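You operate a simulated robot arm through the tools that you are given. There is no shell and no other tool. Be economical: measure what you need, move in short steps, check, and stop when the job is done.

You are at the controls of a simulated robot arm. One attempt, no reset.

TASK
Crimp the clip on the hose end in the caliper.
Fine: gauge it, set the crimp dial, slide it in, one stroke with the hand clear, slider out again.
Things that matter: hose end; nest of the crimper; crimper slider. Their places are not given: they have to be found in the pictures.

Only the result counts: the job must be done as asked and must still hold three seconds after the hand-in. Knocking over, shifting, dropping, spilling or breaking anything else fails it.

THE ROBOT
A 6-joint arm with a two-finger parallel gripper, fixed in place. Base frame: the origin is at the foot of the arm, x ahead of it, y to its left, z up; the work surface is at about z = 86. Lengths are in cm, angles in degrees, forces in N, time in s.
With the tool pointing down near the work surface it reaches from about 26 to 68 cm from the base axis. Its first joint turns from -66.0 to 66.0 degrees. Payload 2.9 kg.
The TCP is the grasp point between the finger pads, 3 cm short of the fingertips. In the tool frame z runs along the fingers and y along their closing line. The gripper opens to 11 cm. The fingers are 2 cm wide and 1 cm thick; the gripper's body (4.8 by 11.2 cm) begins 5.5 cm behind the TCP.
Orientation is that of the tool frame in the base frame, as a unit quaternion [x, y, z, w]. With the fingers straight down and closing along the base's y, the tool's x points along the base's -x, its y along +y and its z along -z.

THE INTERFACE
- The arm moves only by the tool nudge_tool. Its argument "rows" is a list that holds one entry, the list of rows, each a list of 7 numbers: the turn, a rotation vector about the base's x, y, z in units of 6 degrees (1.0 is 6 degrees), then the shift along the base's x, y, z in units of 20 mm (1.0 is 20 mm), then the closure in counts, from 0 (fully open) to 255 (shut). In form: [[[wx, wy, wz, dx, dy, dz, jaw], ...]]. A call has 1 to 20 rows; each row shifts and turns the commanded pose from where the row before left it. A call with a number of a shift or a turn outside -1 to 1 is refused whole. Rows are played at 5 a second. More than 5 cm and 8.6 degrees between two rows, or a gripper value outside its range, and nothing of the call is played. A pose out of reach is approached as far as the arm can. The call stops where the force on the tool passes 70 N (or 10 N more than at its start, if that is more) or the arm is blocked; 0.2 s more then pass. Each finger travels about 10.8 cm/s and halts on what it meets, pressing with about 32 N; the grip force reading is that of the motor and also rises with nothing between the fingers. The clock runs only during rows and for 0.2 s after the last one: add rows that do not move to give the fingers time. The reply holds the time, the measured pose of the TCP, the force on the tool along the base axes, the opening and the grip force, in the units named above and with some noise.
- Cameras (640 x 400 px; columns grow to the right, rows downward): "scene" is fixed at [6.63, 41.72, 141.08]; the picture's right is [-0.87, -0.49, 0.00], its down [-0.16, 0.28, -0.95] and it looks along [0.46, -0.83, -0.32] (base axes); focal length 311 px, centre (320, 200). "wrist" rides on the gripper at [-3.6, 0, -5.7] in the tool frame; the picture's right is [0.00, -1.00, 0.00], its down [0.97, 0.00, -0.24] and it looks along [0.24, 0.00, 0.97] (tool axes); focal length 218 px, centre (320, 200).
- get_image(camera): a new picture of that camera. The clock stands still meanwhile.
- probe_pixels(camera, pixels): for up to 12 pixels [column, row] of the newest picture of that camera ("zoom" is the newest enlarged one), the place [x, y, z] in the base frame of the surface seen there, good to about 0.3 cm. The clock stands still meanwhile.
- close_up(camera, box): a new picture of the part [left, top, right, bottom] of that camera's present view, enlarged. The clock stands still meanwhile.
- finish_job(): hands the job in; it is judged then, once.

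Work in short steps. Measure before you move; look again where a grasp or a placing could have gone wrong, and mend it. You have 80 turns and 34 pictures in all, those below and enlarged ones among them. Open the gripper and draw the arm clear of the work before you hand the job in, unless the task says otherwise; then end with one line.

The tools are called after "Request:" by a JSON object that holds its "name" and its "arguments". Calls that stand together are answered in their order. nudge_tool: Moves the arm, as the interface text tells. Its arguments: {"type":"object","properties":{"rows":{"type":"array","items":{"type":"array","items":{"type":"array","items":{"type":"number"}}}}},"required":["rows"]} The other tools are called the same way: get_image (camera) takes a picture; probe_pixels (camera, pixels) gives the place of the surface under pixels of a picture; close_up (camera, box) takes an enlarged picture of a part of a camera's view; finish_job () hands the job in.

At the start:

```text
clock: 0.0
tool_pos: [25.86, -18.5, 131.53]
ee_rot: [0.0, 1.0, -0.001, 0.0]
wrist_force: [-0.9, -1.2, -0.7]
width: 11.03
finger_force: 0.0
```

scene: 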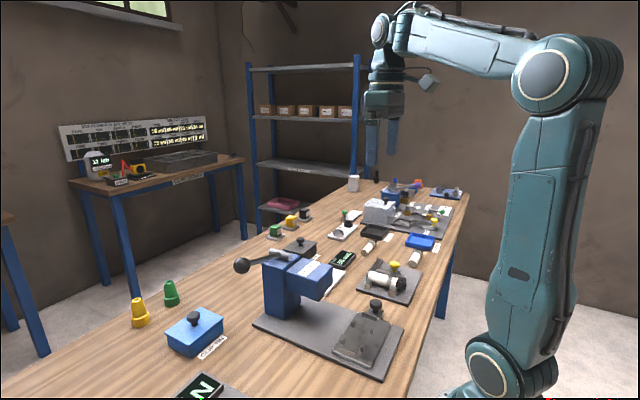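
wrist: 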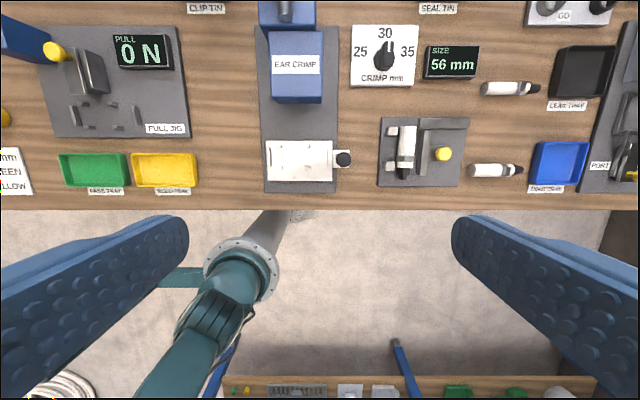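

The wrist picture shows the ear crimper (295,65), the dial (384,55), the size display (452,63), and a caliper with a hose in it (410,150). I'll take enlarged views of these.

Request:
{"name": "close_up", "arguments": {"camera": "wrist", "box": [240, 0, 540, 210]}}

Request:
{"name": "close_up", "arguments": {"camera": "scene", "box": [220, 170, 480, 390]}}

Request:
{"name": "close_up", "arguments": {"camera": "scene", "box": [50, 100, 230, 200]}}

```text
1.90 times, centred on (390, 105) of wrist
```

zoom: 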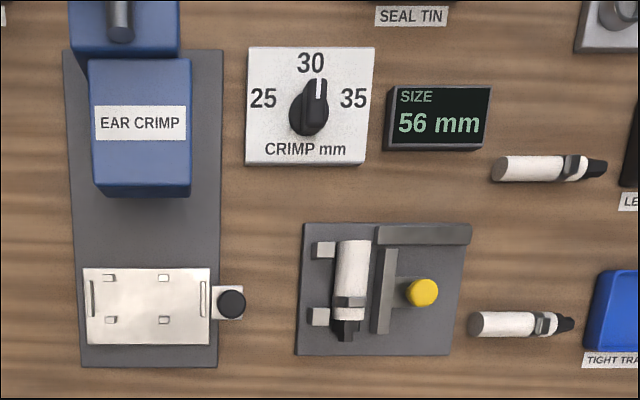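

```text
1.82 times, centred on (350, 280) of scene
```

zoom: 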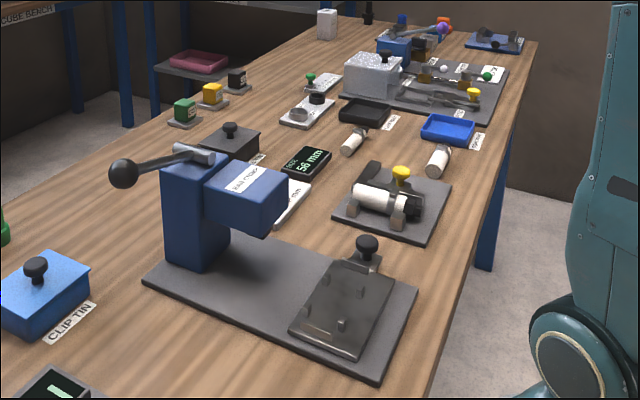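

```text
3.56 times, centred on (140, 150) of scene
```

zoom: 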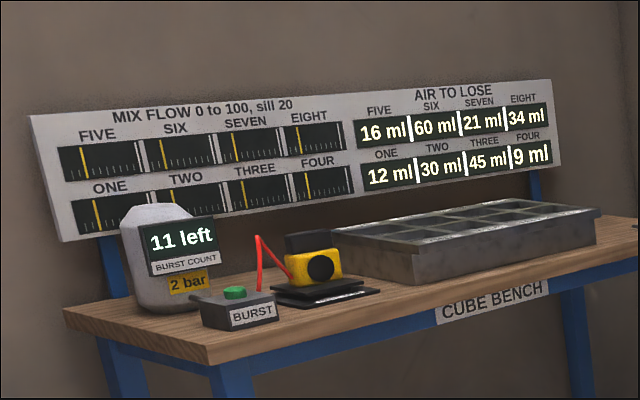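

Left edge of the wrist picture has a card with text ("mm…EEN…LLOW"). I'll enlarge it and probe the key points.

Request:
{"name": "probe_pixels", "arguments": {"camera": "wrist", "pixels": [[344, 159], [300, 160], [443, 153], [405, 140], [384, 52], [388, 45], [298, 90], [282, 130], [425, 150], [270, 160], [330, 160], [404, 168]]}}

Request:
{"name": "close_up", "arguments": {"camera": "wrist", "box": [0, 20, 240, 210]}}

```text
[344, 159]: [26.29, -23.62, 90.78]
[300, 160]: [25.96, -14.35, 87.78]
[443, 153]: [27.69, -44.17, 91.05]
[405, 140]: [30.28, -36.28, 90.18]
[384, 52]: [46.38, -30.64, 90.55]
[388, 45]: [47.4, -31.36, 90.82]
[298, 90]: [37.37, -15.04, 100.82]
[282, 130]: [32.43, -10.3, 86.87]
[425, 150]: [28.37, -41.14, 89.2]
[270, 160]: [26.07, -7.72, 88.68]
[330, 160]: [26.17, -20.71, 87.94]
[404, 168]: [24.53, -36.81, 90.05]
```

```text
2.11 times, centred on (120, 115) of wrist
```

zoom: 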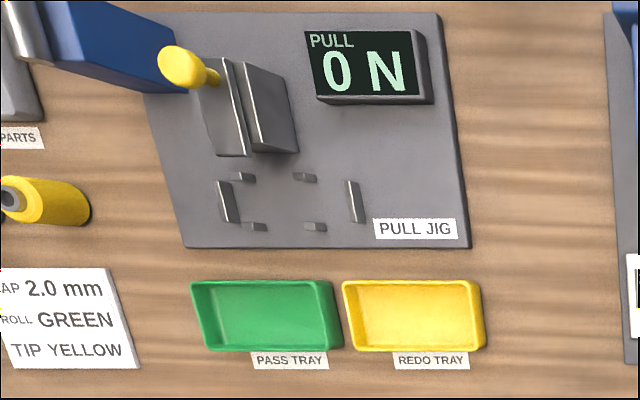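

The card (GAP/ROLL/TIP) belongs to other work, so the crimp size comes from the caliper. I'll probe the lever, slider knob, head and caliper in the scene picture.

Request:
{"name": "probe_pixels", "arguments": {"camera": "scene", "pixels": [[241, 265], [262, 258], [285, 254], [300, 265], [375, 306], [376, 318], [394, 264], [395, 271], [380, 282], [280, 300], [310, 285], [365, 330]]}}

Request:
{"name": "close_up", "arguments": {"camera": "scene", "box": [220, 220, 420, 380]}}

```text
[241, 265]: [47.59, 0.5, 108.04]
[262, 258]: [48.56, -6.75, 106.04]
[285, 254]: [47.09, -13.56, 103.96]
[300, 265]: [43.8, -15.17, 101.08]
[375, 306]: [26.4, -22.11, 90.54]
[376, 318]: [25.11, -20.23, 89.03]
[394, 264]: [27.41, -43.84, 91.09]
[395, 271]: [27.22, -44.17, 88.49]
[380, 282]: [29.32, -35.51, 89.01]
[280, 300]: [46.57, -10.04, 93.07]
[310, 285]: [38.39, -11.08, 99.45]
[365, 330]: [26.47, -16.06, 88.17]
```

```text
2.50 times, centred on (320, 300) of scene
```

zoom: 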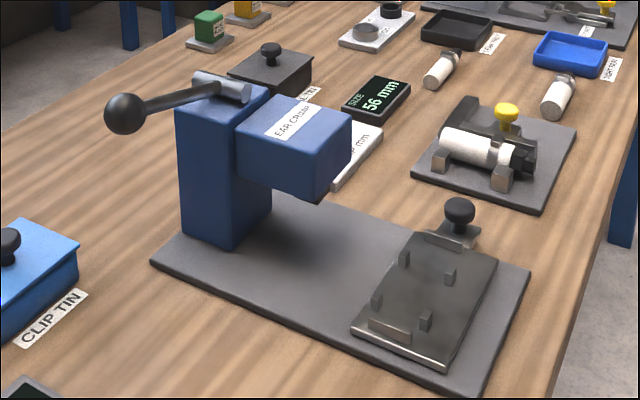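

The lever ball is near (47.5,1,108), and the lever turns about an x axis. The caliper knob is at (27.5,-44,91). I'll go above the caliper knob with the tool turned 90° so the fingers close along x.

Request:
{"name": "nudge_tool", "arguments": {"rows": [[[0, 0, 1, 0.055, -0.853, -0.75, 0], [0, 0, 1, 0.055, -0.853, -0.75, 0], [0, 0, 1, 0.055, -0.853, -0.75, 0], [0, 0, 1, 0.055, -0.853, -0.75, 0], [0, 0, 1, 0.055, -0.853, -0.75, 0], [0, 0, 1, 0.055, -0.853, -0.75, 0], [0, 0, 1, 0.055, -0.853, -0.75, 0], [0, 0, 1, 0.055, -0.853, -0.75, 0], [0, 0, 1, 0.055, -0.853, -0.75, 0], [0, 0, 1, 0.055, -0.853, -0.75, 0], [0, 0, 1, 0.055, -0.853, -0.75, 0], [0, 0, 1, 0.055, -0.853, -0.75, 0], [0, 0, 1, 0.055, -0.853, -0.75, 0], [0, 0, 1, 0.055, -0.853, -0.75, 0], [0, 0, 1, 0.055, -0.853, -0.75, 0], [0, 0, 0, 0, 0, 0, 0]]]}}

Request:
{"name": "get_image", "arguments": {"camera": "wrist"}}

```text
clock: 3.4
tool_pos: [27.53, -44.27, 108.88]
ee_rot: [0.708, -0.706, 0.0, -0.001]
wrist_force: [1.0, -0.2, -0.1]
width: 11.02
finger_force: 0.1
```

```text
26 pictures are left
```

wrist: 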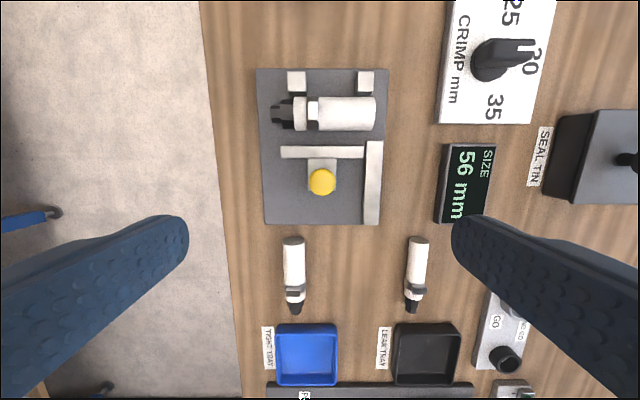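

The caliper is now clear in view: hose at (340,113), jaw bar at (322,152), yellow knob at (322,182). I'll probe these and enlarge the hose.

Request:
{"name": "probe_pixels", "arguments": {"camera": "wrist", "pixels": [[322, 182], [322, 200], [322, 152], [350, 113], [373, 113], [273, 113], [313, 113], [297, 82], [366, 82], [372, 180], [270, 200], [300, 113]]}}

Request:
{"name": "close_up", "arguments": {"camera": "wrist", "box": [240, 60, 400, 160]}}

```text
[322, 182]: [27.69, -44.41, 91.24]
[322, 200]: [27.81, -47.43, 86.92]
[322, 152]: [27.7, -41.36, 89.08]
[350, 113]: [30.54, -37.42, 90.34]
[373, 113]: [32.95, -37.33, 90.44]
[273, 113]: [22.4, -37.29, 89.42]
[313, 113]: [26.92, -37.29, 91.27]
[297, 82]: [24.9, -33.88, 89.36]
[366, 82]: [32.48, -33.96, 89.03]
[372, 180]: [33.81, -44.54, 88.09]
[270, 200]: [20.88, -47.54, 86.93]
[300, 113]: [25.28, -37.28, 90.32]
```

```text
4.00 times, centred on (320, 110) of wrist
```

zoom: 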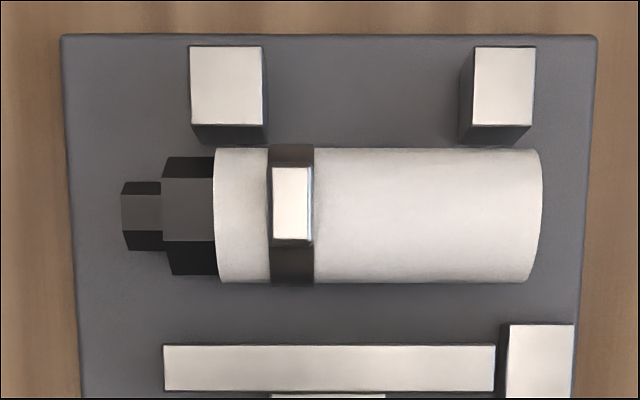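

Caliper geometry: posts face y≈-35, hose x 22–33.2 with its clip at x≈26.6, jaw bar y≈-41.4, knob (27.7,-44.4,91.2). I'll narrow the jaw, descend around the knob and grip it.

Request:
{"name": "nudge_tool", "arguments": {"rows": [[[0, 0, 0, 0.08, -0.06, 0, 150], [0, 0, 0, 0, 0, -0.94, 150], [0, 0, 0, 0, 0, -0.94, 150], [0, 0, 0, 0, 0, -0.94, 150], [0, 0, 0, 0, 0, -0.94, 150], [0, 0, 0, 0, 0, -0.94, 150], [0, 0, 0, 0, 0, -0.94, 150], [0, 0, 0, 0, 0, -0.94, 150], [0, 0, 0, 0, 0, -0.94, 150], [0, 0, 0, 0, 0, -0.8, 150], [0, 0, 0, 0, 0, 0, 150], [0, 0, 0, 0, 0, 0, 220], [0, 0, 0, 0, 0, 0, 220], [0, 0, 0, 0, 0, 0, 220]]]}}

```text
clock: 6.4
tool_pos: [27.8, -44.46, 92.17]
ee_rot: [0.71, -0.704, 0.002, -0.001]
wrist_force: [28.6, 0.3, -10.7]
width: 2.87
finger_force: 45.3
```

Knob gripped (width 2.87), but there is a side force of 28 N in x. I'll shift x slightly to relax it.

Request:
{"name": "nudge_tool", "arguments": {"rows": [[[0, 0, 0, 0.06, 0, 0, 220], [0, 0, 0, 0, 0, 0, 220]]]}}

```text
clock: 7.0
tool_pos: [27.86, -44.38, 92.23]
ee_rot: [0.708, -0.706, 0.001, -0.001]
wrist_force: [26.1, 0.2, -10.7]
width: 2.86
finger_force: 45.2
```

Small change; acceptable. Now I slide the jaw toward +y 1.6 cm slowly.

Request:
{"name": "nudge_tool", "arguments": {"rows": [[[0, 0, 0, 0.06, 0.1, 0, 220], [0, 0, 0, 0.06, 0.1, 0, 220], [0, 0, 0, 0, 0.1, 0, 220], [0, 0, 0, 0, 0.1, 0, 220], [0, 0, 0, 0, 0.1, 0, 220], [0, 0, 0, 0, 0.1, 0, 220], [0, 0, 0, 0, 0.1, 0, 220], [0, 0, 0, 0, 0.1, 0, 220]]]}}

Request:
{"name": "close_up", "arguments": {"camera": "scene", "box": [320, 220, 460, 310]}}

```text
clock: 8.8
tool_pos: [27.82, -42.74, 92.23]
ee_rot: [-0.707, 0.707, 0.002, 0.001]
wrist_force: [-7.9, -2.0, -20.8]
width: 2.88
finger_force: 45.4
```

```text
4.44 times, centred on (390, 265) of scene
```

zoom: 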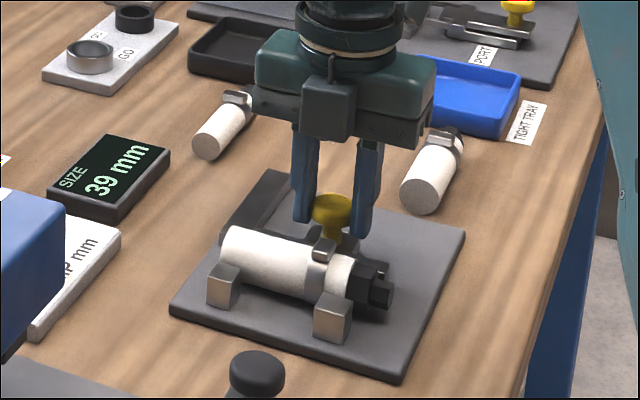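

Display reads 39 mm, matching the travel, and no contact force yet. I continue in finer steps until the force rises.

Request:
{"name": "nudge_tool", "arguments": {"rows": [[[0, 0, 0, 0, 0.05, 0, 220], [0, 0, 0, 0, 0.05, 0, 220], [0, 0, 0, 0, 0.05, 0, 220], [0, 0, 0, 0, 0.05, 0, 220], [0, 0, 0, 0, 0, 0, 220]]]}}

```text
clock: 10.0
tool_pos: [27.75, -42.27, 92.24]
ee_rot: [-0.707, 0.707, 0.003, 0.001]
wrist_force: [-18.6, -1.6, -21.1]
width: 2.89
finger_force: 45.0
```

Request:
{"name": "nudge_tool", "arguments": {"rows": [[[0, 0, 0, -0.03, 0.05, 0, 220], [0, 0, 0, -0.03, 0.05, 0, 220], [0, 0, 0, 0, 0.05, 0, 220], [0, 0, 0, 0, 0.05, 0, 220], [0, 0, 0, 0, 0, 0, 220]]]}}

Request:
{"name": "close_up", "arguments": {"camera": "scene", "box": [320, 220, 460, 310]}}

```text
clock: 11.2
tool_pos: [27.8, -42.14, 92.34]
ee_rot: [-0.706, 0.708, -0.002, -0.001]
wrist_force: [-11.0, -22.1, -22.6]
width: 2.88
finger_force: 45.0
```

```text
4.44 times, centred on (390, 265) of scene
```

zoom: 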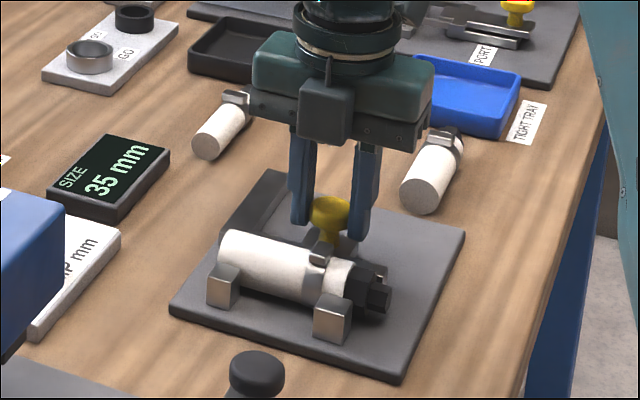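

35 mm with 22 N of contact force. I push a little more to see whether the reading holds.

Request:
{"name": "nudge_tool", "arguments": {"rows": [[[0, 0, 0, 0, 0.05, 0, 220], [0, 0, 0, 0, 0.04, 0, 220], [0, 0, 0, 0, 0, 0, 220], [0, 0, 0, 0, 0, 0, 220]]]}}

Request:
{"name": "close_up", "arguments": {"camera": "scene", "box": [320, 220, 460, 310]}}

```text
clock: 12.2
tool_pos: [27.79, -42.08, 92.4]
ee_rot: [-0.706, 0.708, -0.004, -0.002]
wrist_force: [-6.5, -29.6, -6.5]
width: 2.85
finger_force: 44.5
```

```text
4.44 times, centred on (390, 265) of scene
```

zoom: 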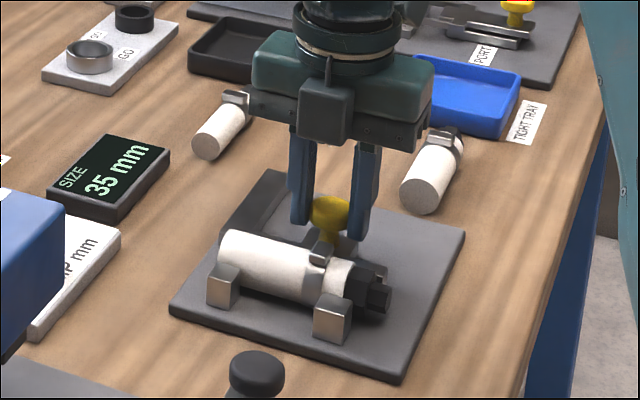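

Gauge holds at 35 mm, so the dial goes to 35. I retract the jaw to its start, release and rise.

Request:
{"name": "nudge_tool", "arguments": {"rows": [[[0, 0, 0, 0, -0.15, 0, 220], [0, 0, 0, 0, -0.15, 0, 220], [0, 0, 0, 0, -0.15, 0, 220], [0, 0, 0, 0, -0.15, 0, 220], [0, 0, 0, 0, -0.15, 0, 220], [0, 0, 0, 0, -0.15, 0, 220], [0, 0, 0, 0, -0.15, 0, 220], [0, 0, 0, 0, -0.15, 0, 220], [0, 0, 0, 0, -0.1, 0, 220], [0, 0, 0, 0, 0, 0, 220], [0, 0, 0, 0, 0, 0, 150], [0, 0, 0, 0, 0, 0, 150], [0, 0, 0, 0, 0, 0.5, 150], [0, 0, 0, 0, 0, 1, 150], [0, 0, 0, 0, 0, 1, 150], [0, 0, 0, 0, 0, 1, 150], [0, 0, 0, 0, 0, 1, 150]]]}}

```text
clock: 15.8
tool_pos: [27.89, -44.23, 101.32]
ee_rot: [-0.707, 0.707, -0.001, 0.001]
wrist_force: [0.6, -0.5, -0.3]
width: 4.54
finger_force: 0.1
```

Jaw released. I move over the dial at (46.4,-30.6) and look.

Request:
{"name": "nudge_tool", "arguments": {"rows": [[[0, 0, 0, 0.9, 0.68, 0.3, 100], [0, 0, 0, 0.93, 0.68, 0.3, 100], [0, 0, 0, 0.93, 0.68, 0.3, 100], [0, 0, 0, 0.93, 0.68, 0.3, 100], [0, 0, 0, 0.93, 0.68, 0.3, 100], [0, 0, 0, 0.93, 0.68, 0, 100], [0, 0, 0, 0.93, 0.68, 0, 100], [0, 0, 0, 0.93, 0.68, 0, 100], [0, 0, 0, 0.93, 0.68, 0, 100], [0, 0, 0, 0.93, 0.68, 0, 100], [0, 0, 0, 0, 0, 0, 100]]]}}

Request:
{"name": "get_image", "arguments": {"camera": "wrist"}}

```text
clock: 18.2
tool_pos: [46.61, -30.75, 104.52]
ee_rot: [0.708, -0.707, 0.001, -0.001]
wrist_force: [-0.5, 0.3, 0.7]
width: 6.69
finger_force: 0.0
```

```text
21 pictures are left
```

wrist: 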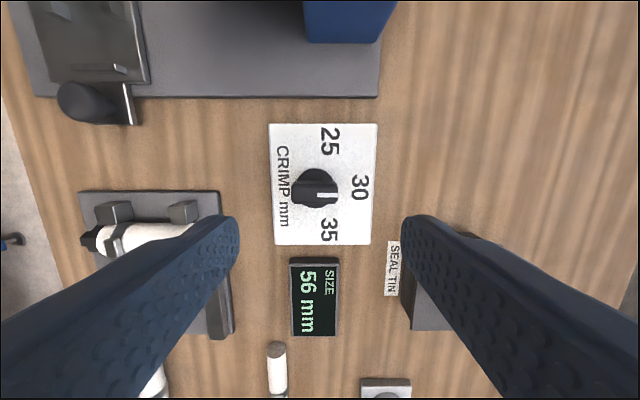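

Request:
{"name": "close_up", "arguments": {"camera": "wrist", "box": [260, 115, 388, 250]}}

Request:
{"name": "probe_pixels", "arguments": {"camera": "wrist", "pixels": [[270, 126], [376, 124], [274, 243], [371, 243], [315, 195], [328, 195], [303, 193], [330, 141], [359, 186], [329, 231], [315, 175], [410, 210]]}}

```text
2.96 times, centred on (324, 182) of wrist
```

zoom: 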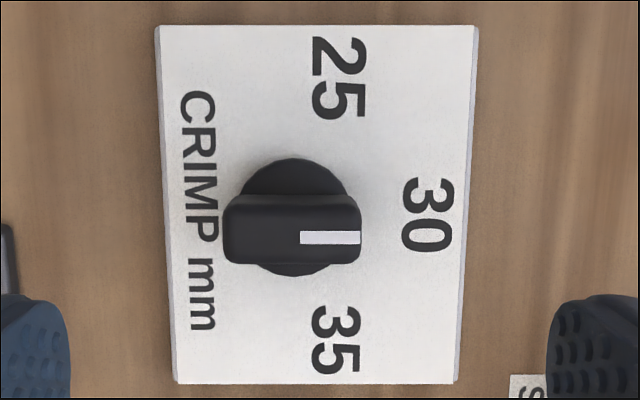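

```text
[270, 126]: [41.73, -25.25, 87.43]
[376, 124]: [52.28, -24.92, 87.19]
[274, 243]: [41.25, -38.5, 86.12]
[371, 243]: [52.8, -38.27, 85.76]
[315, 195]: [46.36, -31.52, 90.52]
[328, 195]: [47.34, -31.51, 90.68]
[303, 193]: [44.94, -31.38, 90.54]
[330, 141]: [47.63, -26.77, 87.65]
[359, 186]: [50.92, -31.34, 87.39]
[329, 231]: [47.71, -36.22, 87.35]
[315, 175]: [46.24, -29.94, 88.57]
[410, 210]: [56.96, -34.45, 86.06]
```

The pointer sits at 30; the label geometry puts 35 about 70° clockwise (toward -y), and the knob axis is near (46.1,-31.3). I turn the tool back 90° while centring, then descend with the fingers either side of the bar.

Request:
{"name": "nudge_tool", "arguments": {"rows": [[[0, 0, -1, -0.25, -0.28, 0, 150], [0, 0, -1, 0, 0, 0, 150], [0, 0, -1, 0, 0, 0, 150], [0, 0, -1, 0, 0, 0, 150], [0, 0, -1, 0, 0, 0, 150], [0, 0, -1, 0, 0, -0.2, 150], [0, 0, -1, 0, 0, -0.4, 150], [0, 0, -1, 0, 0, -0.4, 150], [0, 0, -1, 0, 0, -0.4, 150], [0, 0, -1, 0, 0, -0.4, 150], [0, 0, -1, 0, 0, -0.5, 150], [0, 0, -1, 0, 0, -0.5, 150], [0, 0, -1, 0, 0, -0.5, 150], [0, 0, -1, 0, 0, -0.5, 150], [0, 0, -1, 0, 0, -0.5, 150], [0, 0, 0, 0, 0, 0, 150], [0, 0, 0, 0, 0, 0, 150]]]}}

Request:
{"name": "get_image", "arguments": {"camera": "wrist"}}

```text
clock: 21.8
tool_pos: [45.85, -31.25, 95.49]
ee_rot: [0.0, 1.0, -0.001, 0.0]
wrist_force: [-0.4, -0.1, -0.3]
width: 4.54
finger_force: 0.1
```

```text
19 pictures are left
```

wrist: 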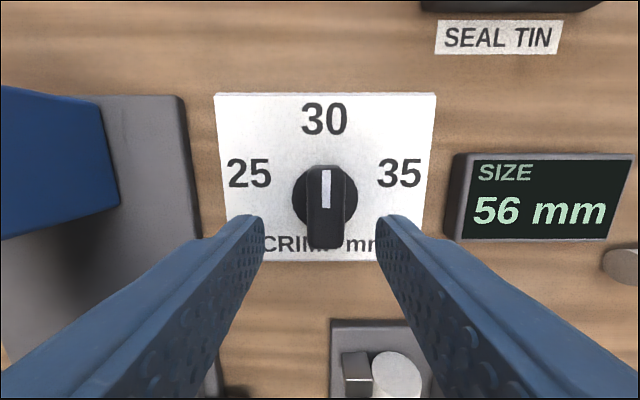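

The bar lies between the fingers. I probe its ends and sides to centre exactly.

Request:
{"name": "probe_pixels", "arguments": {"camera": "wrist", "pixels": [[326, 170], [326, 205], [326, 210], [310, 200], [342, 200], [298, 195], [352, 195]]}}

```text
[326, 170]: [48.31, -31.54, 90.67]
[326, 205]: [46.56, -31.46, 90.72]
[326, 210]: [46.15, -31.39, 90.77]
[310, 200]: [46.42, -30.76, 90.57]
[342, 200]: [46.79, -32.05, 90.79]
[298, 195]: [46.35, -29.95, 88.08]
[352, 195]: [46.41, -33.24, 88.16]
```

Bar centre is about (46.25,-31.45). I shift slightly, descend to z≈91.9 and grip.

Request:
{"name": "nudge_tool", "arguments": {"rows": [[[0, 0, 0, 0.15, -0.1, -0.3, 150], [0, 0, 0, 0, 0, -0.75, 150], [0, 0, 0, 0, 0, -0.75, 150], [0, 0, 0, 0, 0, 0, 150], [0, 0, 0, 0, 0, 0, 225], [0, 0, 0, 0, 0, 0, 225], [0, 0, 0, 0, 0, 0, 225]]]}}

```text
clock: 23.4
tool_pos: [46.04, -31.55, 92.01]
ee_rot: [0.001, 1.0, -0.001, 0.001]
wrist_force: [0.3, -4.0, -2.3]
width: 2.0
finger_force: 45.1
```

Gripped cleanly (width 2.0, low force). I turn it 70° clockwise.

Request:
{"name": "nudge_tool", "arguments": {"rows": [[[0, 0, -0.5, 0, 0, 0, 225], [0, 0, -1, 0, 0, 0, 225], [0, 0, -1, 0, 0, 0, 225], [0, 0, -1, 0, 0, 0, 225], [0, 0, -1, 0, 0, 0, 225], [0, 0, -1, 0, 0, 0, 225], [0, 0, -1, 0, 0, 0, 225], [0, 0, -1, 0, 0, 0, 225], [0, 0, -1, 0, 0, 0, 225], [0, 0, -1, 0, 0, 0, 225], [0, 0, -1, 0, 0, 0, 225], [0, 0, -1, 0, 0, 0, 225], [0, 0, -0.17, 0, 0, 0, 225], [0, 0, 0, 0, 0, 0, 225], [0, 0, 0, 0, 0, 0, 225]]]}}

Request:
{"name": "close_up", "arguments": {"camera": "wrist", "box": [220, 80, 440, 280]}}

```text
clock: 26.6
tool_pos: [46.18, -31.36, 92.04]
ee_rot: [0.571, 0.821, 0.001, -0.001]
wrist_force: [9.9, 14.7, -6.3]
width: 2.31
finger_force: 43.5
```

```text
2.00 times, centred on (330, 180) of wrist
```

zoom: 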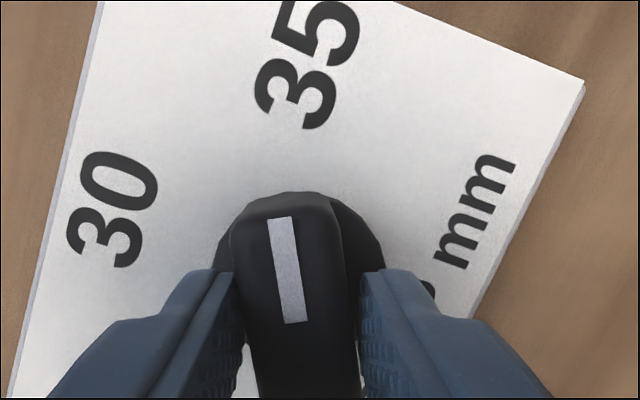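

The knob lags the tool by about 8° (pointer leaning toward 30). I turn a further 9° and then open and lift to check.

Request:
{"name": "nudge_tool", "arguments": {"rows": [[[0, 0, -0.75, 0, 0, 0, 225], [0, 0, -0.75, 0, 0, 0, 225], [0, 0, 0, 0, 0, 0, 225], [0, 0, 0, 0, 0, 0, 225], [0, 0, 0, 0, 0, 0, 180], [0, 0, 0, 0, 0, 0, 120], [0, 0, 0, 0, 0, 0, 120], [0, 0, 0, 0, 0, 0.5, 120], [0, 0, 0, 0, 0, 1, 120], [0, 0, 0, 0, 0, 1, 120], [0, 0, 0, 0, 0, 1, 120], [0, 0, 0, 0, 0, 0, 120]]]}}

Request:
{"name": "close_up", "arguments": {"camera": "wrist", "box": [220, 80, 440, 280]}}

```text
clock: 29.2
tool_pos: [46.01, -31.45, 99.25]
ee_rot: [0.636, 0.772, 0.0, -0.001]
wrist_force: [-0.4, -0.5, 0.4]
width: 5.82
finger_force: 0.0
```

```text
2.00 times, centred on (330, 180) of wrist
```

zoom: 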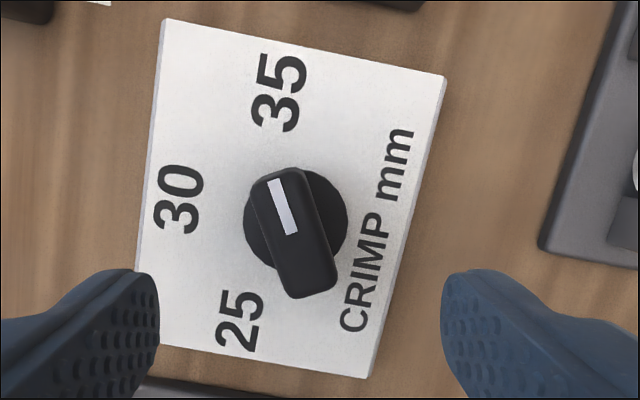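

The pointer appears short of 35. I measure the pointer line and bar in this view.

Request:
{"name": "probe_pixels", "arguments": {"camera": "zoom", "pixels": [[272, 183], [291, 231], [280, 178], [312, 288], [296, 230], [280, 93], [178, 200], [240, 322], [248, 222], [346, 215], [292, 175]]}}

```text
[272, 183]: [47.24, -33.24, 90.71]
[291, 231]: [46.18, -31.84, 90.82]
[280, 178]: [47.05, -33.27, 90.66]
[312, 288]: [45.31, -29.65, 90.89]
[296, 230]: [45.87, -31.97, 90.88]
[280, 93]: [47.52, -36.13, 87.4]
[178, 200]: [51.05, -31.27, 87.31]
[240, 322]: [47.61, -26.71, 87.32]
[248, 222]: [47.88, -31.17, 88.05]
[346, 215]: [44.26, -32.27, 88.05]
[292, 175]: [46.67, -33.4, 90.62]
```

The bar reads about -63° while 35 lies near -70…-72°. I regrip at -70° and see if the bar seats flat in the fingers (a stop would prevent it).

Request:
{"name": "nudge_tool", "arguments": {"rows": [[[0, 0, 0.75, 0, 0, 0, 150], [0, 0, 0.75, 0, 0, -0.5, 150], [0, 0, 0, 0, 0, -1, 150], [0, 0, 0, 0, 0, -1, 150], [0, 0, 0, 0, 0, -1, 150], [0, 0, 0, 0, 0, -0.1, 150], [0, 0, 0, 0, 0, 0, 150], [0, 0, 0, 0, 0, 0, 240], [0, 0, 0, 0, 0, 0, 240], [0, 0, 0, 0, 0, 0, 240], [0, 0, 0, 0, 0, 0, 240]]]}}

```text
clock: 31.6
tool_pos: [46.24, -31.51, 91.98]
ee_rot: [0.571, 0.821, 0.0, 0.001]
wrist_force: [21.4, 5.5, -8.1]
width: 2.3
finger_force: 45.2
```

Width is again 2.3, so the knob is still about 9° behind. I turn further in small steps and watch the width for follow versus stop.

Request:
{"name": "nudge_tool", "arguments": {"rows": [[[0, 0, -0.5, 0, 0, 0, 240], [0, 0, -0.5, 0, 0, 0, 240], [0, 0, 0, 0, 0, 0, 240], [0, 0, 0, 0, 0, 0, 240]]]}}

Request:
{"name": "close_up", "arguments": {"camera": "wrist", "box": [220, 80, 440, 280]}}

```text
clock: 32.6
tool_pos: [46.05, -31.49, 91.91]
ee_rot: [0.615, 0.789, 0.001, -0.001]
wrist_force: [9.3, 12.7, 5.9]
width: 2.55
finger_force: 45.4
```

```text
2.00 times, centred on (330, 180) of wrist
```

zoom: 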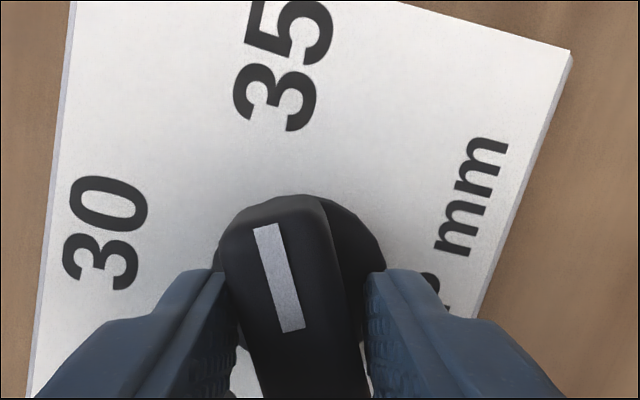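

Width grew by the full slip amount, so the knob is on its end stop, 60° from the 30 mark (12° per mm), i.e. the 35 end. I release, rise, and go look over the crimper nest with the tool turned straight again.

Request:
{"name": "nudge_tool", "arguments": {"rows": [[[0, 0, 0, 0, 0, 0, 180], [0, 0, 0, 0, 0, 0, 120], [0, 0, 0, 0, 0, 0, 120], [0, 0, 0, 0, 0, 0.5, 120], [0, 0, 0, 0, 0, 1, 120], [0, 0, 0, 0, 0, 1, 120], [0, 0, 0, 0, 0, 1, 120], [0, 0, 1, -0.5, 0.3, 1, 120], [0, 0, 1, -0.5, 0.3, 1, 120], [0, 0, 1, -0.8, 0.5, 1, 120], [0, 0, 1, -0.8, 0.6, 1, 120], [0, 0, 1, -0.8, 0.6, 1, 120], [0, 0, 1, -0.8, 0.6, 0, 120], [0, 0, 1, -0.8, 0.6, 0, 120], [0, 0, 1, -0.8, 0.6, 0, 120], [0, 0, 1, -0.8, 0.6, 0, 120], [0, 0, 1, -0.8, 0.6, 0, 120], [0, 0, 1, -0.8, 0.6, 0, 120], [0, 0, 1, -0.8, 0.6, 0, 120], [0, 0, 0.67, 0, 0, 0, 120]]]}}

Request:
{"name": "get_image", "arguments": {"camera": "wrist"}}

```text
clock: 36.8
tool_pos: [28.14, -18.5, 108.89]
ee_rot: [-0.001, 1.0, 0.0, 0.0]
wrist_force: [1.0, 0.6, -0.9]
width: 5.82
finger_force: 0.1
```

```text
15 pictures are left
```

wrist: 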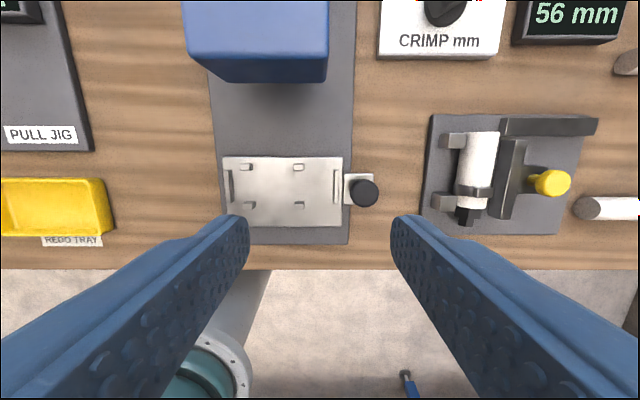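

Request:
{"name": "close_up", "arguments": {"camera": "wrist", "box": [200, 130, 390, 250]}}

Request:
{"name": "probe_pixels", "arguments": {"camera": "wrist", "pixels": [[230, 187], [336, 180], [246, 166], [298, 166], [249, 204], [299, 204], [364, 193], [225, 158], [341, 158], [341, 226], [272, 185], [352, 180]]}}

```text
3.33 times, centred on (295, 190) of wrist
```

zoom: 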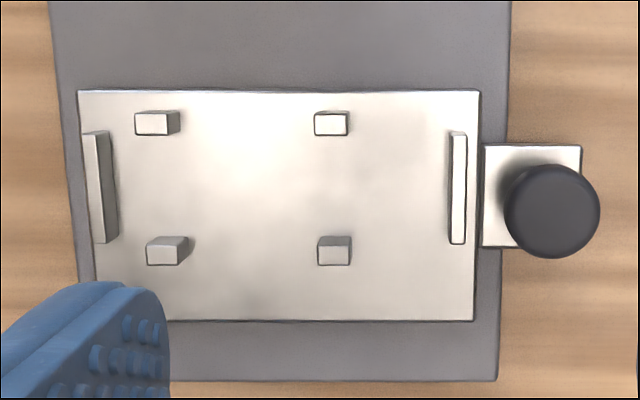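

```text
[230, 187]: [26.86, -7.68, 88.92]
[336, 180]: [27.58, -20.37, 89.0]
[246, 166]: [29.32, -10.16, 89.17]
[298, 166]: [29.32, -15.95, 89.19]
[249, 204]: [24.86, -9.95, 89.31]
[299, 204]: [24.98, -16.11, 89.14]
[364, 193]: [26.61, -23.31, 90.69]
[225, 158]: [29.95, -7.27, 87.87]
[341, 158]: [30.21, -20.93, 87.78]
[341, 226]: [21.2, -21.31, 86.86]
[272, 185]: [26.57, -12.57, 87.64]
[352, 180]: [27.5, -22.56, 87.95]
```

The nest is clear: pegs at y≈-10.1/-16.0, x 24.9/29.3, stops at y -7.7/-20.4. The hose goes along y at x≈27.1 with fitting toward -y, clip between the pegs at y≈-15. I re-probe the hose and the head.

Request:
{"name": "probe_pixels", "arguments": {"camera": "wrist", "pixels": [[484, 140], [478, 160], [474, 190], [468, 222], [500, 175], [510, 160], [455, 140], [443, 202], [484, 132], [190, 30], [326, 30], [474, 206]]}}

```text
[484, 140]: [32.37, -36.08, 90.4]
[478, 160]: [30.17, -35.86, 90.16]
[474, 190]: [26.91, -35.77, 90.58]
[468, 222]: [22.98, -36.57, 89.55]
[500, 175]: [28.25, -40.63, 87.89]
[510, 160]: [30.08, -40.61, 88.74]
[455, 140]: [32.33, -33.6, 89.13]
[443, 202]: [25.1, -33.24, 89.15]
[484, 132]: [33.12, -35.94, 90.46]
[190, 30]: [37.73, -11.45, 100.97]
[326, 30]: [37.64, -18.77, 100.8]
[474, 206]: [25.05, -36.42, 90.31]
```

Head spans y -11.4…-18.8 (centre -15.1), confirming the clip position. I go above the hose at (29.5,-36.5) with 5 cm opening.

Request:
{"name": "nudge_tool", "arguments": {"rows": [[[0, 0, 0, 0.07, -0.9, 0, 139], [0, 0, 0, 0.07, -0.9, 0, 139], [0, 0, 0, 0.07, -0.9, 0, 139], [0, 0, 0, 0.07, -0.9, 0, 139], [0, 0, 0, 0.07, -0.9, -0.5, 139], [0, 0, 0, 0.07, -0.9, -1, 139], [0, 0, 0, 0.07, -0.9, -1, 139], [0, 0, 0, 0.07, -0.9, -1, 139], [0, 0, 0, 0.07, -0.9, -1, 139], [0, 0, 0, 0.07, -0.9, -1, 139], [0, 0, 0, 0, 0, -0.5, 139], [0, 0, 0, 0, 0, 0, 139], [0, 0, 0, 0, 0, 0, 139]]]}}

Request:
{"name": "get_image", "arguments": {"camera": "wrist"}}

```text
clock: 39.6
tool_pos: [29.52, -36.51, 96.9]
ee_rot: [0.0, 1.0, 0.0, -0.001]
wrist_force: [0.4, -0.3, -0.2]
width: 4.99
finger_force: 0.0
```

```text
13 pictures are left
```

wrist: 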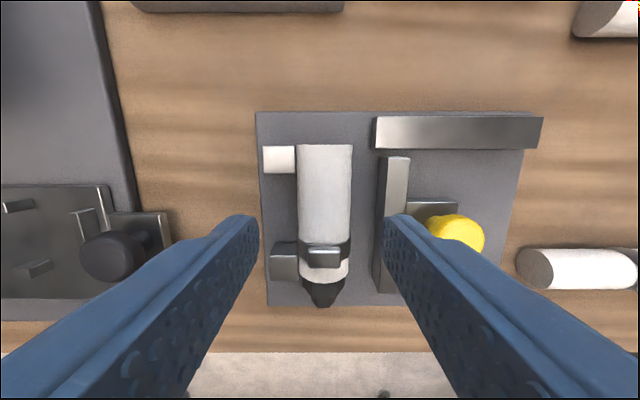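

The fingers straddle the hose. I probe edges for clearance before descending.

Request:
{"name": "probe_pixels", "arguments": {"camera": "wrist", "pixels": [[301, 180], [325, 180], [348, 180], [381, 180], [390, 165], [294, 158], [324, 252], [325, 148], [325, 220], [296, 260], [278, 160], [282, 262]]}}

```text
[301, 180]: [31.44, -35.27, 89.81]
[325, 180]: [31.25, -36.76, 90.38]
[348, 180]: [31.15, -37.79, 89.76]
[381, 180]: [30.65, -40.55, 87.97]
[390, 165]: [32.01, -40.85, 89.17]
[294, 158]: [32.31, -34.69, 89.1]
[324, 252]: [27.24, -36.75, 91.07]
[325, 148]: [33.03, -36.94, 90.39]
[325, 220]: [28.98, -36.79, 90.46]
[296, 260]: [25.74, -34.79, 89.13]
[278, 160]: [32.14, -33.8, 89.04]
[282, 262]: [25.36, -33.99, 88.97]
```

Clearances are about 0.5 cm each side. I descend to z≈90.6 and close gently.

Request:
{"name": "nudge_tool", "arguments": {"rows": [[[0, 0, 0, 0, -0.02, -0.8, 139], [0, 0, 0, 0, 0, -0.8, 139], [0, 0, 0, 0, 0, -0.8, 139], [0, 0, 0, 0, 0, -0.75, 139], [0, 0, 0, 0, 0, 0, 139], [0, 0, 0, 0, -0.05, 0, 160], [0, 0, 0, 0, 0, 0, 175], [0, 0, 0, 0, 0, 0, 190], [0, 0, 0, 0, 0, 0, 200], [0, 0, 0, 0, 0, 0, 200]]]}}

```text
clock: 41.8
tool_pos: [29.41, -36.77, 90.66]
ee_rot: [0.0, 1.0, -0.001, 0.0]
wrist_force: [-0.6, 1.3, 0.0]
width: 3.44
finger_force: 32.5
```

Hose gripped at width 3.44. I lift straight up and check.

Request:
{"name": "nudge_tool", "arguments": {"rows": [[[0, 0, 0, 0, 0, 0.4, 200], [0, 0, 0, 0, 0, 0.8, 200], [0, 0, 0, 0, 0, 1, 200], [0, 0, 0, 0, 0, 1, 200], [0, 0, 0, 0, 0, 1, 200], [0, 0, 0, 0, 0, 0.5, 200], [0, 0, 0, 0, 0, 0, 200]]]}}

Request:
{"name": "get_image", "arguments": {"camera": "wrist"}}

```text
clock: 43.4
tool_pos: [29.7, -36.65, 100.14]
ee_rot: [0.0, 1.0, -0.001, 0.0]
wrist_force: [1.0, 0.0, -1.7]
width: 3.43
finger_force: 32.7
```

```text
12 pictures are left
```

wrist: 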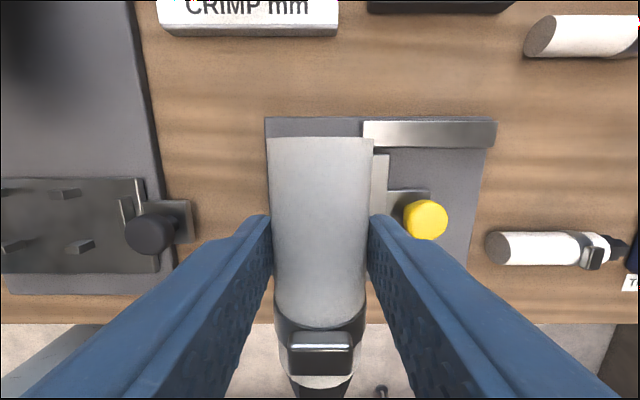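

The hose hangs straight. I probe its white end and clip for the offset from the TCP.

Request:
{"name": "probe_pixels", "arguments": {"camera": "wrist", "pixels": [[320, 142], [320, 210], [320, 290], [320, 340], [320, 358], [320, 393], [296, 345], [352, 345]]}}

```text
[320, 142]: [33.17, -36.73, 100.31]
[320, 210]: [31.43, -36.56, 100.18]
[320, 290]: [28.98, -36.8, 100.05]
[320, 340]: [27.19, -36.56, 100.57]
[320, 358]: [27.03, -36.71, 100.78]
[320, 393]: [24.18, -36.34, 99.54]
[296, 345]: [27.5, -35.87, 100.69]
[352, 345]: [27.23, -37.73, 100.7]
```

Offset known: white end 3.65 cm ahead of the TCP, bottom 3.75 below it. I carry it to over the nest at (27.1,-12.25), turning +90°.

Request:
{"name": "nudge_tool", "arguments": {"rows": [[[0, 0, 1, -0.083, 0.815, 0, 200], [0, 0, 1, -0.083, 0.815, 0, 200], [0, 0, 1, -0.083, 0.815, 0, 200], [0, 0, 1, -0.083, 0.815, 0, 200], [0, 0, 1, -0.083, 0.815, 0, 200], [0, 0, 1, -0.083, 0.815, 0, 200], [0, 0, 1, -0.083, 0.815, 0, 200], [0, 0, 1, -0.083, 0.815, 0, 200], [0, 0, 1, -0.083, 0.815, 0, 200], [0, 0, 1, -0.083, 0.815, 0, 200], [0, 0, 1, -0.083, 0.815, 0, 200], [0, 0, 1, -0.083, 0.815, 0, 200], [0, 0, 1, -0.083, 0.815, 0, 200], [0, 0, 1, -0.083, 0.815, 0, 200], [0, 0, 1, -0.083, 0.815, 0, 200], [0, 0, 0, 0, 0, 0, 200], [0, 0, 0, 0, 0, 0, 200]]]}}

Request:
{"name": "get_image", "arguments": {"camera": "wrist"}}

```text
clock: 47.0
tool_pos: [26.9, -12.2, 99.85]
ee_rot: [0.707, -0.707, 0.001, -0.001]
wrist_force: [0.7, 0.3, -0.9]
width: 3.47
finger_force: 31.2
```

```text
11 pictures are left
```

wrist: 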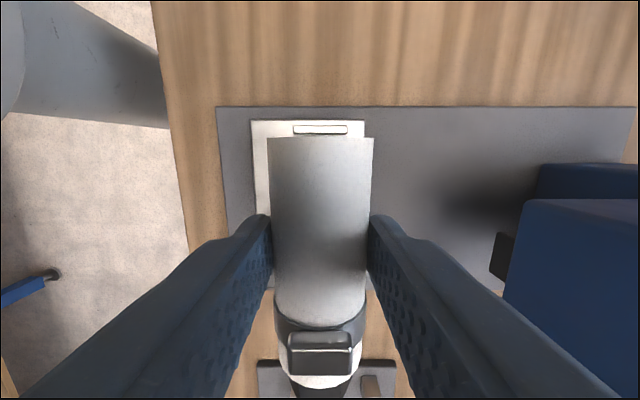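

Hose is aligned above the nest; the stop shows at (321,130). I probe for x alignment.

Request:
{"name": "probe_pixels", "arguments": {"camera": "wrist", "pixels": [[296, 130], [346, 130], [256, 124], [362, 124], [320, 142], [320, 340], [275, 150], [367, 150], [320, 125]]}}

```text
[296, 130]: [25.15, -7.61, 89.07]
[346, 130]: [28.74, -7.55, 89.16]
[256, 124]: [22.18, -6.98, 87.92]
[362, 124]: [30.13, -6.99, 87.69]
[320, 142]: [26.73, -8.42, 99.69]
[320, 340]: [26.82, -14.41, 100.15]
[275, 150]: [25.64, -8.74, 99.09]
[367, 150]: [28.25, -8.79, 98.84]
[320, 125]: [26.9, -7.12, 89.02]
```

Hose centre x≈26.9, nest 27.0. I shift slightly, and lower to just above the seat, watching force.

Request:
{"name": "nudge_tool", "arguments": {"rows": [[[0, 0, 0, 0.05, -0.04, -0.7, 200], [0, 0, 0, 0, 0, -0.8, 200], [0, 0, 0, 0, 0, -0.8, 200], [0, 0, 0, 0, 0, -0.7, 200], [0, 0, 0, 0, 0, -0.4, 200], [0, 0, 0, 0, 0, -0.2, 200], [0, 0, 0, 0, 0, -0.2, 200], [0, 0, 0, 0, 0, -0.15, 200], [0, 0, 0, 0, 0, -0.1, 200], [0, 0, 0, 0, 0, 0, 200], [0, 0, 0, 0, 0, 0, 200]]]}}

```text
clock: 49.4
tool_pos: [27.01, -12.31, 92.01]
ee_rot: [0.707, -0.707, 0.001, 0.0]
wrist_force: [-0.3, -0.1, -0.9]
width: 3.44
finger_force: 32.5
```

No contact yet at z 92.0. Continue lowering in small steps.

Request:
{"name": "nudge_tool", "arguments": {"rows": [[[0, 0, 0, 0, 0, -0.08, 200], [0, 0, 0, 0, 0, -0.08, 200], [0, 0, 0, 0, 0, -0.08, 200], [0, 0, 0, 0, 0, -0.05, 200], [0, 0, 0, 0, 0, 0, 200]]]}}

Request:
{"name": "close_up", "arguments": {"camera": "scene", "box": [300, 250, 440, 390]}}

```text
clock: 50.6
tool_pos: [27.31, -12.37, 91.45]
ee_rot: [0.708, -0.706, 0.003, -0.002]
wrist_force: [0.8, 1.7, 45.4]
width: 3.46
finger_force: 32.5
```

```text
2.86 times, centred on (370, 320) of scene
```

zoom: 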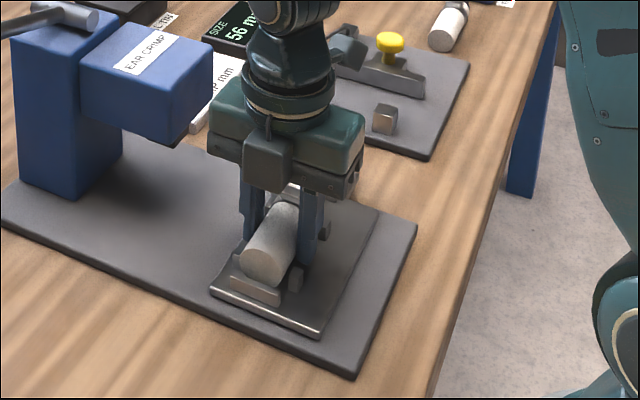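

Seated at z 91.45 as computed (contact force up). I relax, open to 5.8 cm and lift straight off.

Request:
{"name": "nudge_tool", "arguments": {"rows": [[[0, 0, 0, 0, 0, 0.07, 200], [0, 0, 0, 0, 0, 0, 185], [0, 0, 0, 0, 0, 0, 160], [0, 0, 0, 0, 0, 0, 130], [0, 0, 0, 0, 0, 0, 120], [0, 0, 0, 0, 0, 0.3, 120], [0, 0, 0, 0, 0, 0.7, 120], [0, 0, 0, 0, 0, 1, 120], [0, 0, 0, 0, 0, 1, 120], [0, 0, 0, 0, 0, 1, 120], [0, 0, 0, 0, 0, 1, 120], [0, 0, 0, 0, 0, 1, 120], [0, 0, 0, 0, 0, 0, 120]]]}}

Request:
{"name": "get_image", "arguments": {"camera": "wrist"}}

```text
clock: 53.4
tool_pos: [26.93, -12.13, 103.4]
ee_rot: [-0.707, 0.707, -0.001, 0.001]
wrist_force: [-0.1, 0.6, -0.5]
width: 5.82
finger_force: 0.1
```

```text
9 pictures are left
```

wrist: 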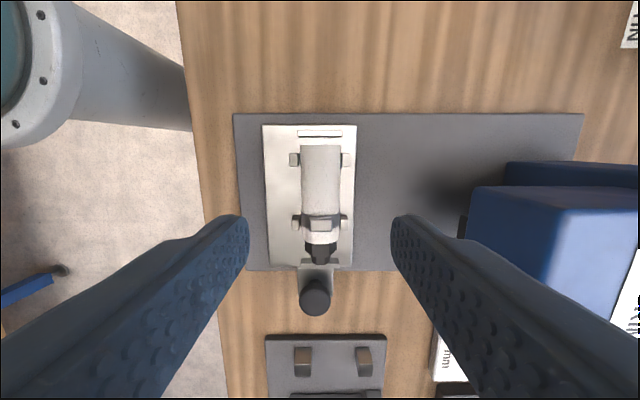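

The hose lies between the pegs. I probe positions of hose, fitting tip, stop and slider knob.

Request:
{"name": "probe_pixels", "arguments": {"camera": "wrist", "pixels": [[320, 150], [320, 225], [320, 250], [319, 258], [319, 262], [340, 263], [304, 263], [315, 295], [315, 312], [466, 228], [475, 190], [320, 175]]}}

Request:
{"name": "close_up", "arguments": {"camera": "wrist", "box": [250, 110, 390, 320]}}

```text
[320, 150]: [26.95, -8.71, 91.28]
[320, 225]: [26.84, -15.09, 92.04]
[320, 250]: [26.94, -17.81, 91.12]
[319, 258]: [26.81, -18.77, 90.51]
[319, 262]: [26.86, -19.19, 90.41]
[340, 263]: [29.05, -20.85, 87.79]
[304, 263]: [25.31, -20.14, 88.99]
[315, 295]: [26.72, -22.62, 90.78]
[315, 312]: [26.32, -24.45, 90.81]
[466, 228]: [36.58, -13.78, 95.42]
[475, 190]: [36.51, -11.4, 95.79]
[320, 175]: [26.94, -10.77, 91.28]
```

```text
1.90 times, centred on (320, 215) of wrist
```

zoom: 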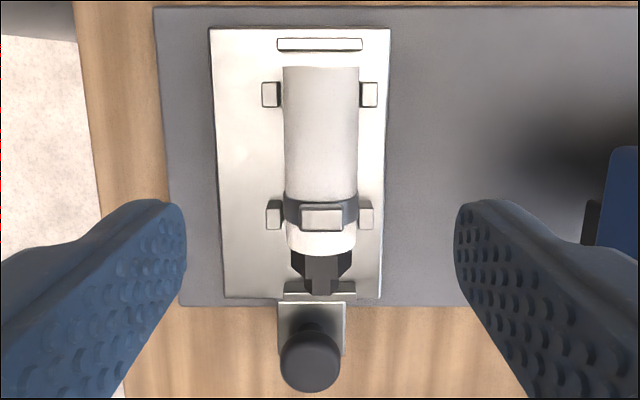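

The hose is seated (top z 91.2) with the ear at y≈-15.1, in line with the ram. Next I go to the slider knob at (26.4,-23.5) and turn the tool to yaw -90° so that hand and camera stay clear of the head.

Request:
{"name": "nudge_tool", "arguments": {"rows": [[[0, 0, -1, 0, -0.38, 0, 120], [0, 0, -1, 0, -0.38, 0, 120], [0, 0, -1, 0, -0.38, 0, 120], [0, 0, -1, 0, -0.38, 0, 120], [0, 0, -1, 0, -0.38, 0, 120], [0, 0, -1, 0, -0.38, 0, 120], [0, 0, -1, 0, -0.38, 0, 120], [0, 0, -1, 0, -0.38, 0, 120], [0, 0, -1, 0, -0.38, 0, 120], [0, 0, -1, 0, -0.38, 0, 120], [0, 0, -1, 0, -0.38, 0, 120], [0, 0, -1, 0, -0.38, 0, 120], [0, 0, -1, 0, -0.38, 0, 120], [0, 0, -1, 0, -0.38, 0, 120], [0, 0, -1, 0, -0.38, 0, 120]]]}}

Request:
{"name": "nudge_tool", "arguments": {"rows": [[[0, 0, -1, 0, 0, 0, 135], [0, 0, -1, 0, 0, 0, 135], [0, 0, -1, 0, 0, 0, 135], [0, 0, -1, 0, 0, 0, 135], [0, 0, -1, 0, 0, 0, 135], [0, 0, -1, 0, 0, 0, 135], [0, 0, -1, 0, 0, 0, 135], [0, 0, -1, 0, 0, 0, 135], [0, 0, -1, 0, 0, 0, 135], [0, 0, -1, 0, 0, 0, 135], [0, 0, -1, 0, 0, 0, 135], [0, 0, -1, 0, 0, 0, 135], [0, 0, -1, 0, 0, 0, 135], [0, 0, -1, 0, 0, 0, 135], [0, 0, -1, 0, 0, 0, 135], [0, 0, 0, 0, 0, 0, 135], [0, 0, 0, 0, 0, 0, 135]]]}}

Request:
{"name": "get_image", "arguments": {"camera": "wrist"}}

```text
clock: 56.6
tool_pos: [27.12, -23.75, 103.52]
ee_rot: [0.001, 1.0, -0.002, -0.001]
wrist_force: [-0.5, -0.3, 0.1]
width: 5.83
finger_force: 0.1
```

```text
clock: 60.2
tool_pos: [27.08, -23.65, 103.38]
ee_rot: [0.707, 0.707, 0.0, -0.001]
wrist_force: [0.3, 0.5, 0.2]
width: 5.18
finger_force: 0.1
```

```text
7 pictures are left
```

wrist: 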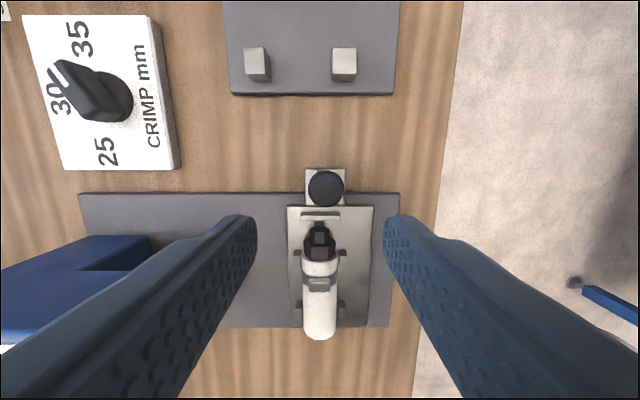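

The dial in this view (65,68) seems to point only part-way between 30 and 35. I enlarge it and measure.

Request:
{"name": "close_up", "arguments": {"camera": "wrist", "box": [10, 5, 190, 180]}}

Request:
{"name": "probe_pixels", "arguments": {"camera": "wrist", "pixels": [[66, 67], [57, 68], [108, 112], [92, 85], [78, 38], [62, 98], [107, 151], [80, 90], [325, 188], [50, 66]]}}

```text
2.29 times, centred on (100, 92) of wrist
```

zoom: 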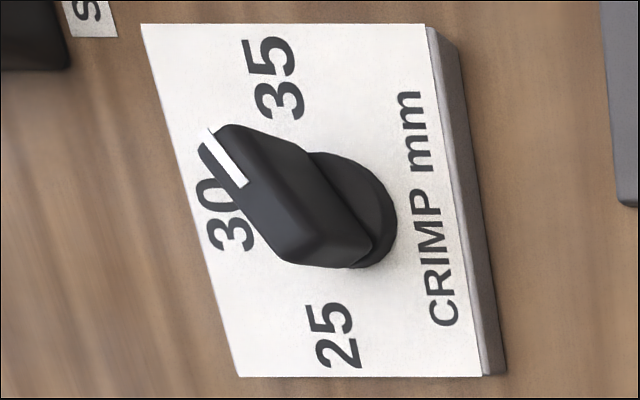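

```text
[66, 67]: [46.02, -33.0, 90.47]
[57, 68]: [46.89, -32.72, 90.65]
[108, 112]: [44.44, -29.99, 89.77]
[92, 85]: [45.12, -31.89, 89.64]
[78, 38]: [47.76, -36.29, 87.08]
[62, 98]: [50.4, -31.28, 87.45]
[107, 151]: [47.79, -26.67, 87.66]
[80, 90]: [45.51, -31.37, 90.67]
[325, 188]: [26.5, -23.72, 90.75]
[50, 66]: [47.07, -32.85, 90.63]
```

Perspective is strong, so I probe the pointer line and bar-top corners through the zoom.

Request:
{"name": "probe_pixels", "arguments": {"camera": "zoom", "pixels": [[213, 140], [220, 152], [228, 163], [236, 176], [241, 183], [205, 155], [290, 258], [232, 130], [305, 165], [318, 240], [260, 200], [280, 190]]}}

```text
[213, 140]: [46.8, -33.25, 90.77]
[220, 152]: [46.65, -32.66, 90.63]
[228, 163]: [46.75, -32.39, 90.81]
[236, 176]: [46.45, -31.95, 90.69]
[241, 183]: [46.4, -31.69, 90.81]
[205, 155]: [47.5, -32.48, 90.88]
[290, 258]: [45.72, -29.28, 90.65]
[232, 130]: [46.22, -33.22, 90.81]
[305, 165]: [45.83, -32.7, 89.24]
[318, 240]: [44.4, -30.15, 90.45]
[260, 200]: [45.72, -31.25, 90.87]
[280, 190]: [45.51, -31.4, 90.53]
```

The bar measures about -61° again, i.e. still on the stop at the 35 end, so the dial has held. I descend on the slider knob at (26.5,-23.65) and grip it.

Request:
{"name": "nudge_tool", "arguments": {"rows": [[[0, 0, 0, -0.28, 0, -0.8, 135], [0, 0, 0, 0, 0, -1, 135], [0, 0, 0, 0, 0, -1, 135], [0, 0, 0, 0, 0, -1, 135], [0, 0, 0, 0, 0, -1, 135], [0, 0, 0, 0, 0, -0.8, 135], [0, 0, 0, 0, 0, 0, 135], [0, 0, 0, 0, 0, 0, 170], [0, 0, 0, 0, 0, 0, 215], [0, 0, 0, 0, 0, 0, 215], [0, 0, 0, 0, 0, 0, 215]]]}}

```text
clock: 62.6
tool_pos: [26.71, -23.74, 92.27]
ee_rot: [0.707, 0.707, -0.001, -0.001]
wrist_force: [0.6, -0.2, -6.5]
width: 3.12
finger_force: 45.1
```

Knob gripped (3.12). I slide it +x in modest steps of 0.6 cm.

Request:
{"name": "nudge_tool", "arguments": {"rows": [[[0, 0, 0, 0.15, 0, 0, 215], [0, 0, 0, 0.3, 0, 0, 215], [0, 0, 0, 0.3, 0, 0, 215], [0, 0, 0, 0.3, 0, 0, 215], [0, 0, 0, 0.3, 0, 0, 215], [0, 0, 0, 0.3, 0, 0, 215], [0, 0, 0, 0.3, 0, 0, 215], [0, 0, 0, 0.3, 0, 0, 215], [0, 0, 0, 0.3, 0, 0, 215], [0, 0, 0, 0.3, 0, 0, 215], [0, 0, 0, 0.3, 0, 0, 215], [0, 0, 0, 0.3, 0, 0, 215], [0, 0, 0, 0.3, 0, 0, 215], [0, 0, 0, 0.3, 0, 0, 215], [0, 0, 0, 0, 0, 0, 215]]]}}

```text
clock: 65.8
tool_pos: [34.61, -23.67, 92.25]
ee_rot: [0.707, 0.707, -0.001, -0.001]
wrist_force: [0.3, -9.5, -23.8]
width: 3.12
finger_force: 45.0
```

Slider moved 7.9 cm freely. Continue in smaller steps until the end stop pushes back.

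Request:
{"name": "nudge_tool", "arguments": {"rows": [[[0, 0, 0, 0.2, 0, 0, 215], [0, 0, 0, 0.2, 0, 0, 215], [0, 0, 0, 0.2, 0, 0, 215], [0, 0, 0, 0.2, 0, 0, 215], [0, 0, 0, 0.2, 0, 0, 215], [0, 0, 0, 0.2, 0, 0, 215], [0, 0, 0, 0.2, 0, 0, 215], [0, 0, 0, 0.2, 0, 0, 215], [0, 0, 0, 0.2, 0, 0, 215], [0, 0, 0, 0.2, 0, 0, 215], [0, 0, 0, 0.2, 0, 0, 215], [0, 0, 0, 0.2, 0, 0, 215], [0, 0, 0, 0.2, 0, 0, 215], [0, 0, 0, 0.2, 0, 0, 215], [0, 0, 0, 0.2, 0, 0, 215]]]}}

```text
clock: 68.6
tool_pos: [38.64, -23.62, 92.23]
ee_rot: [0.712, 0.702, -0.01, -0.014]
wrist_force: [-11.8, 2.2, 11.2]
width: 3.12
finger_force: 45.4
stopped in row 14: the force on the tool passed its limit (the readings are from after the stop); the commanded pose is now the measured one
```

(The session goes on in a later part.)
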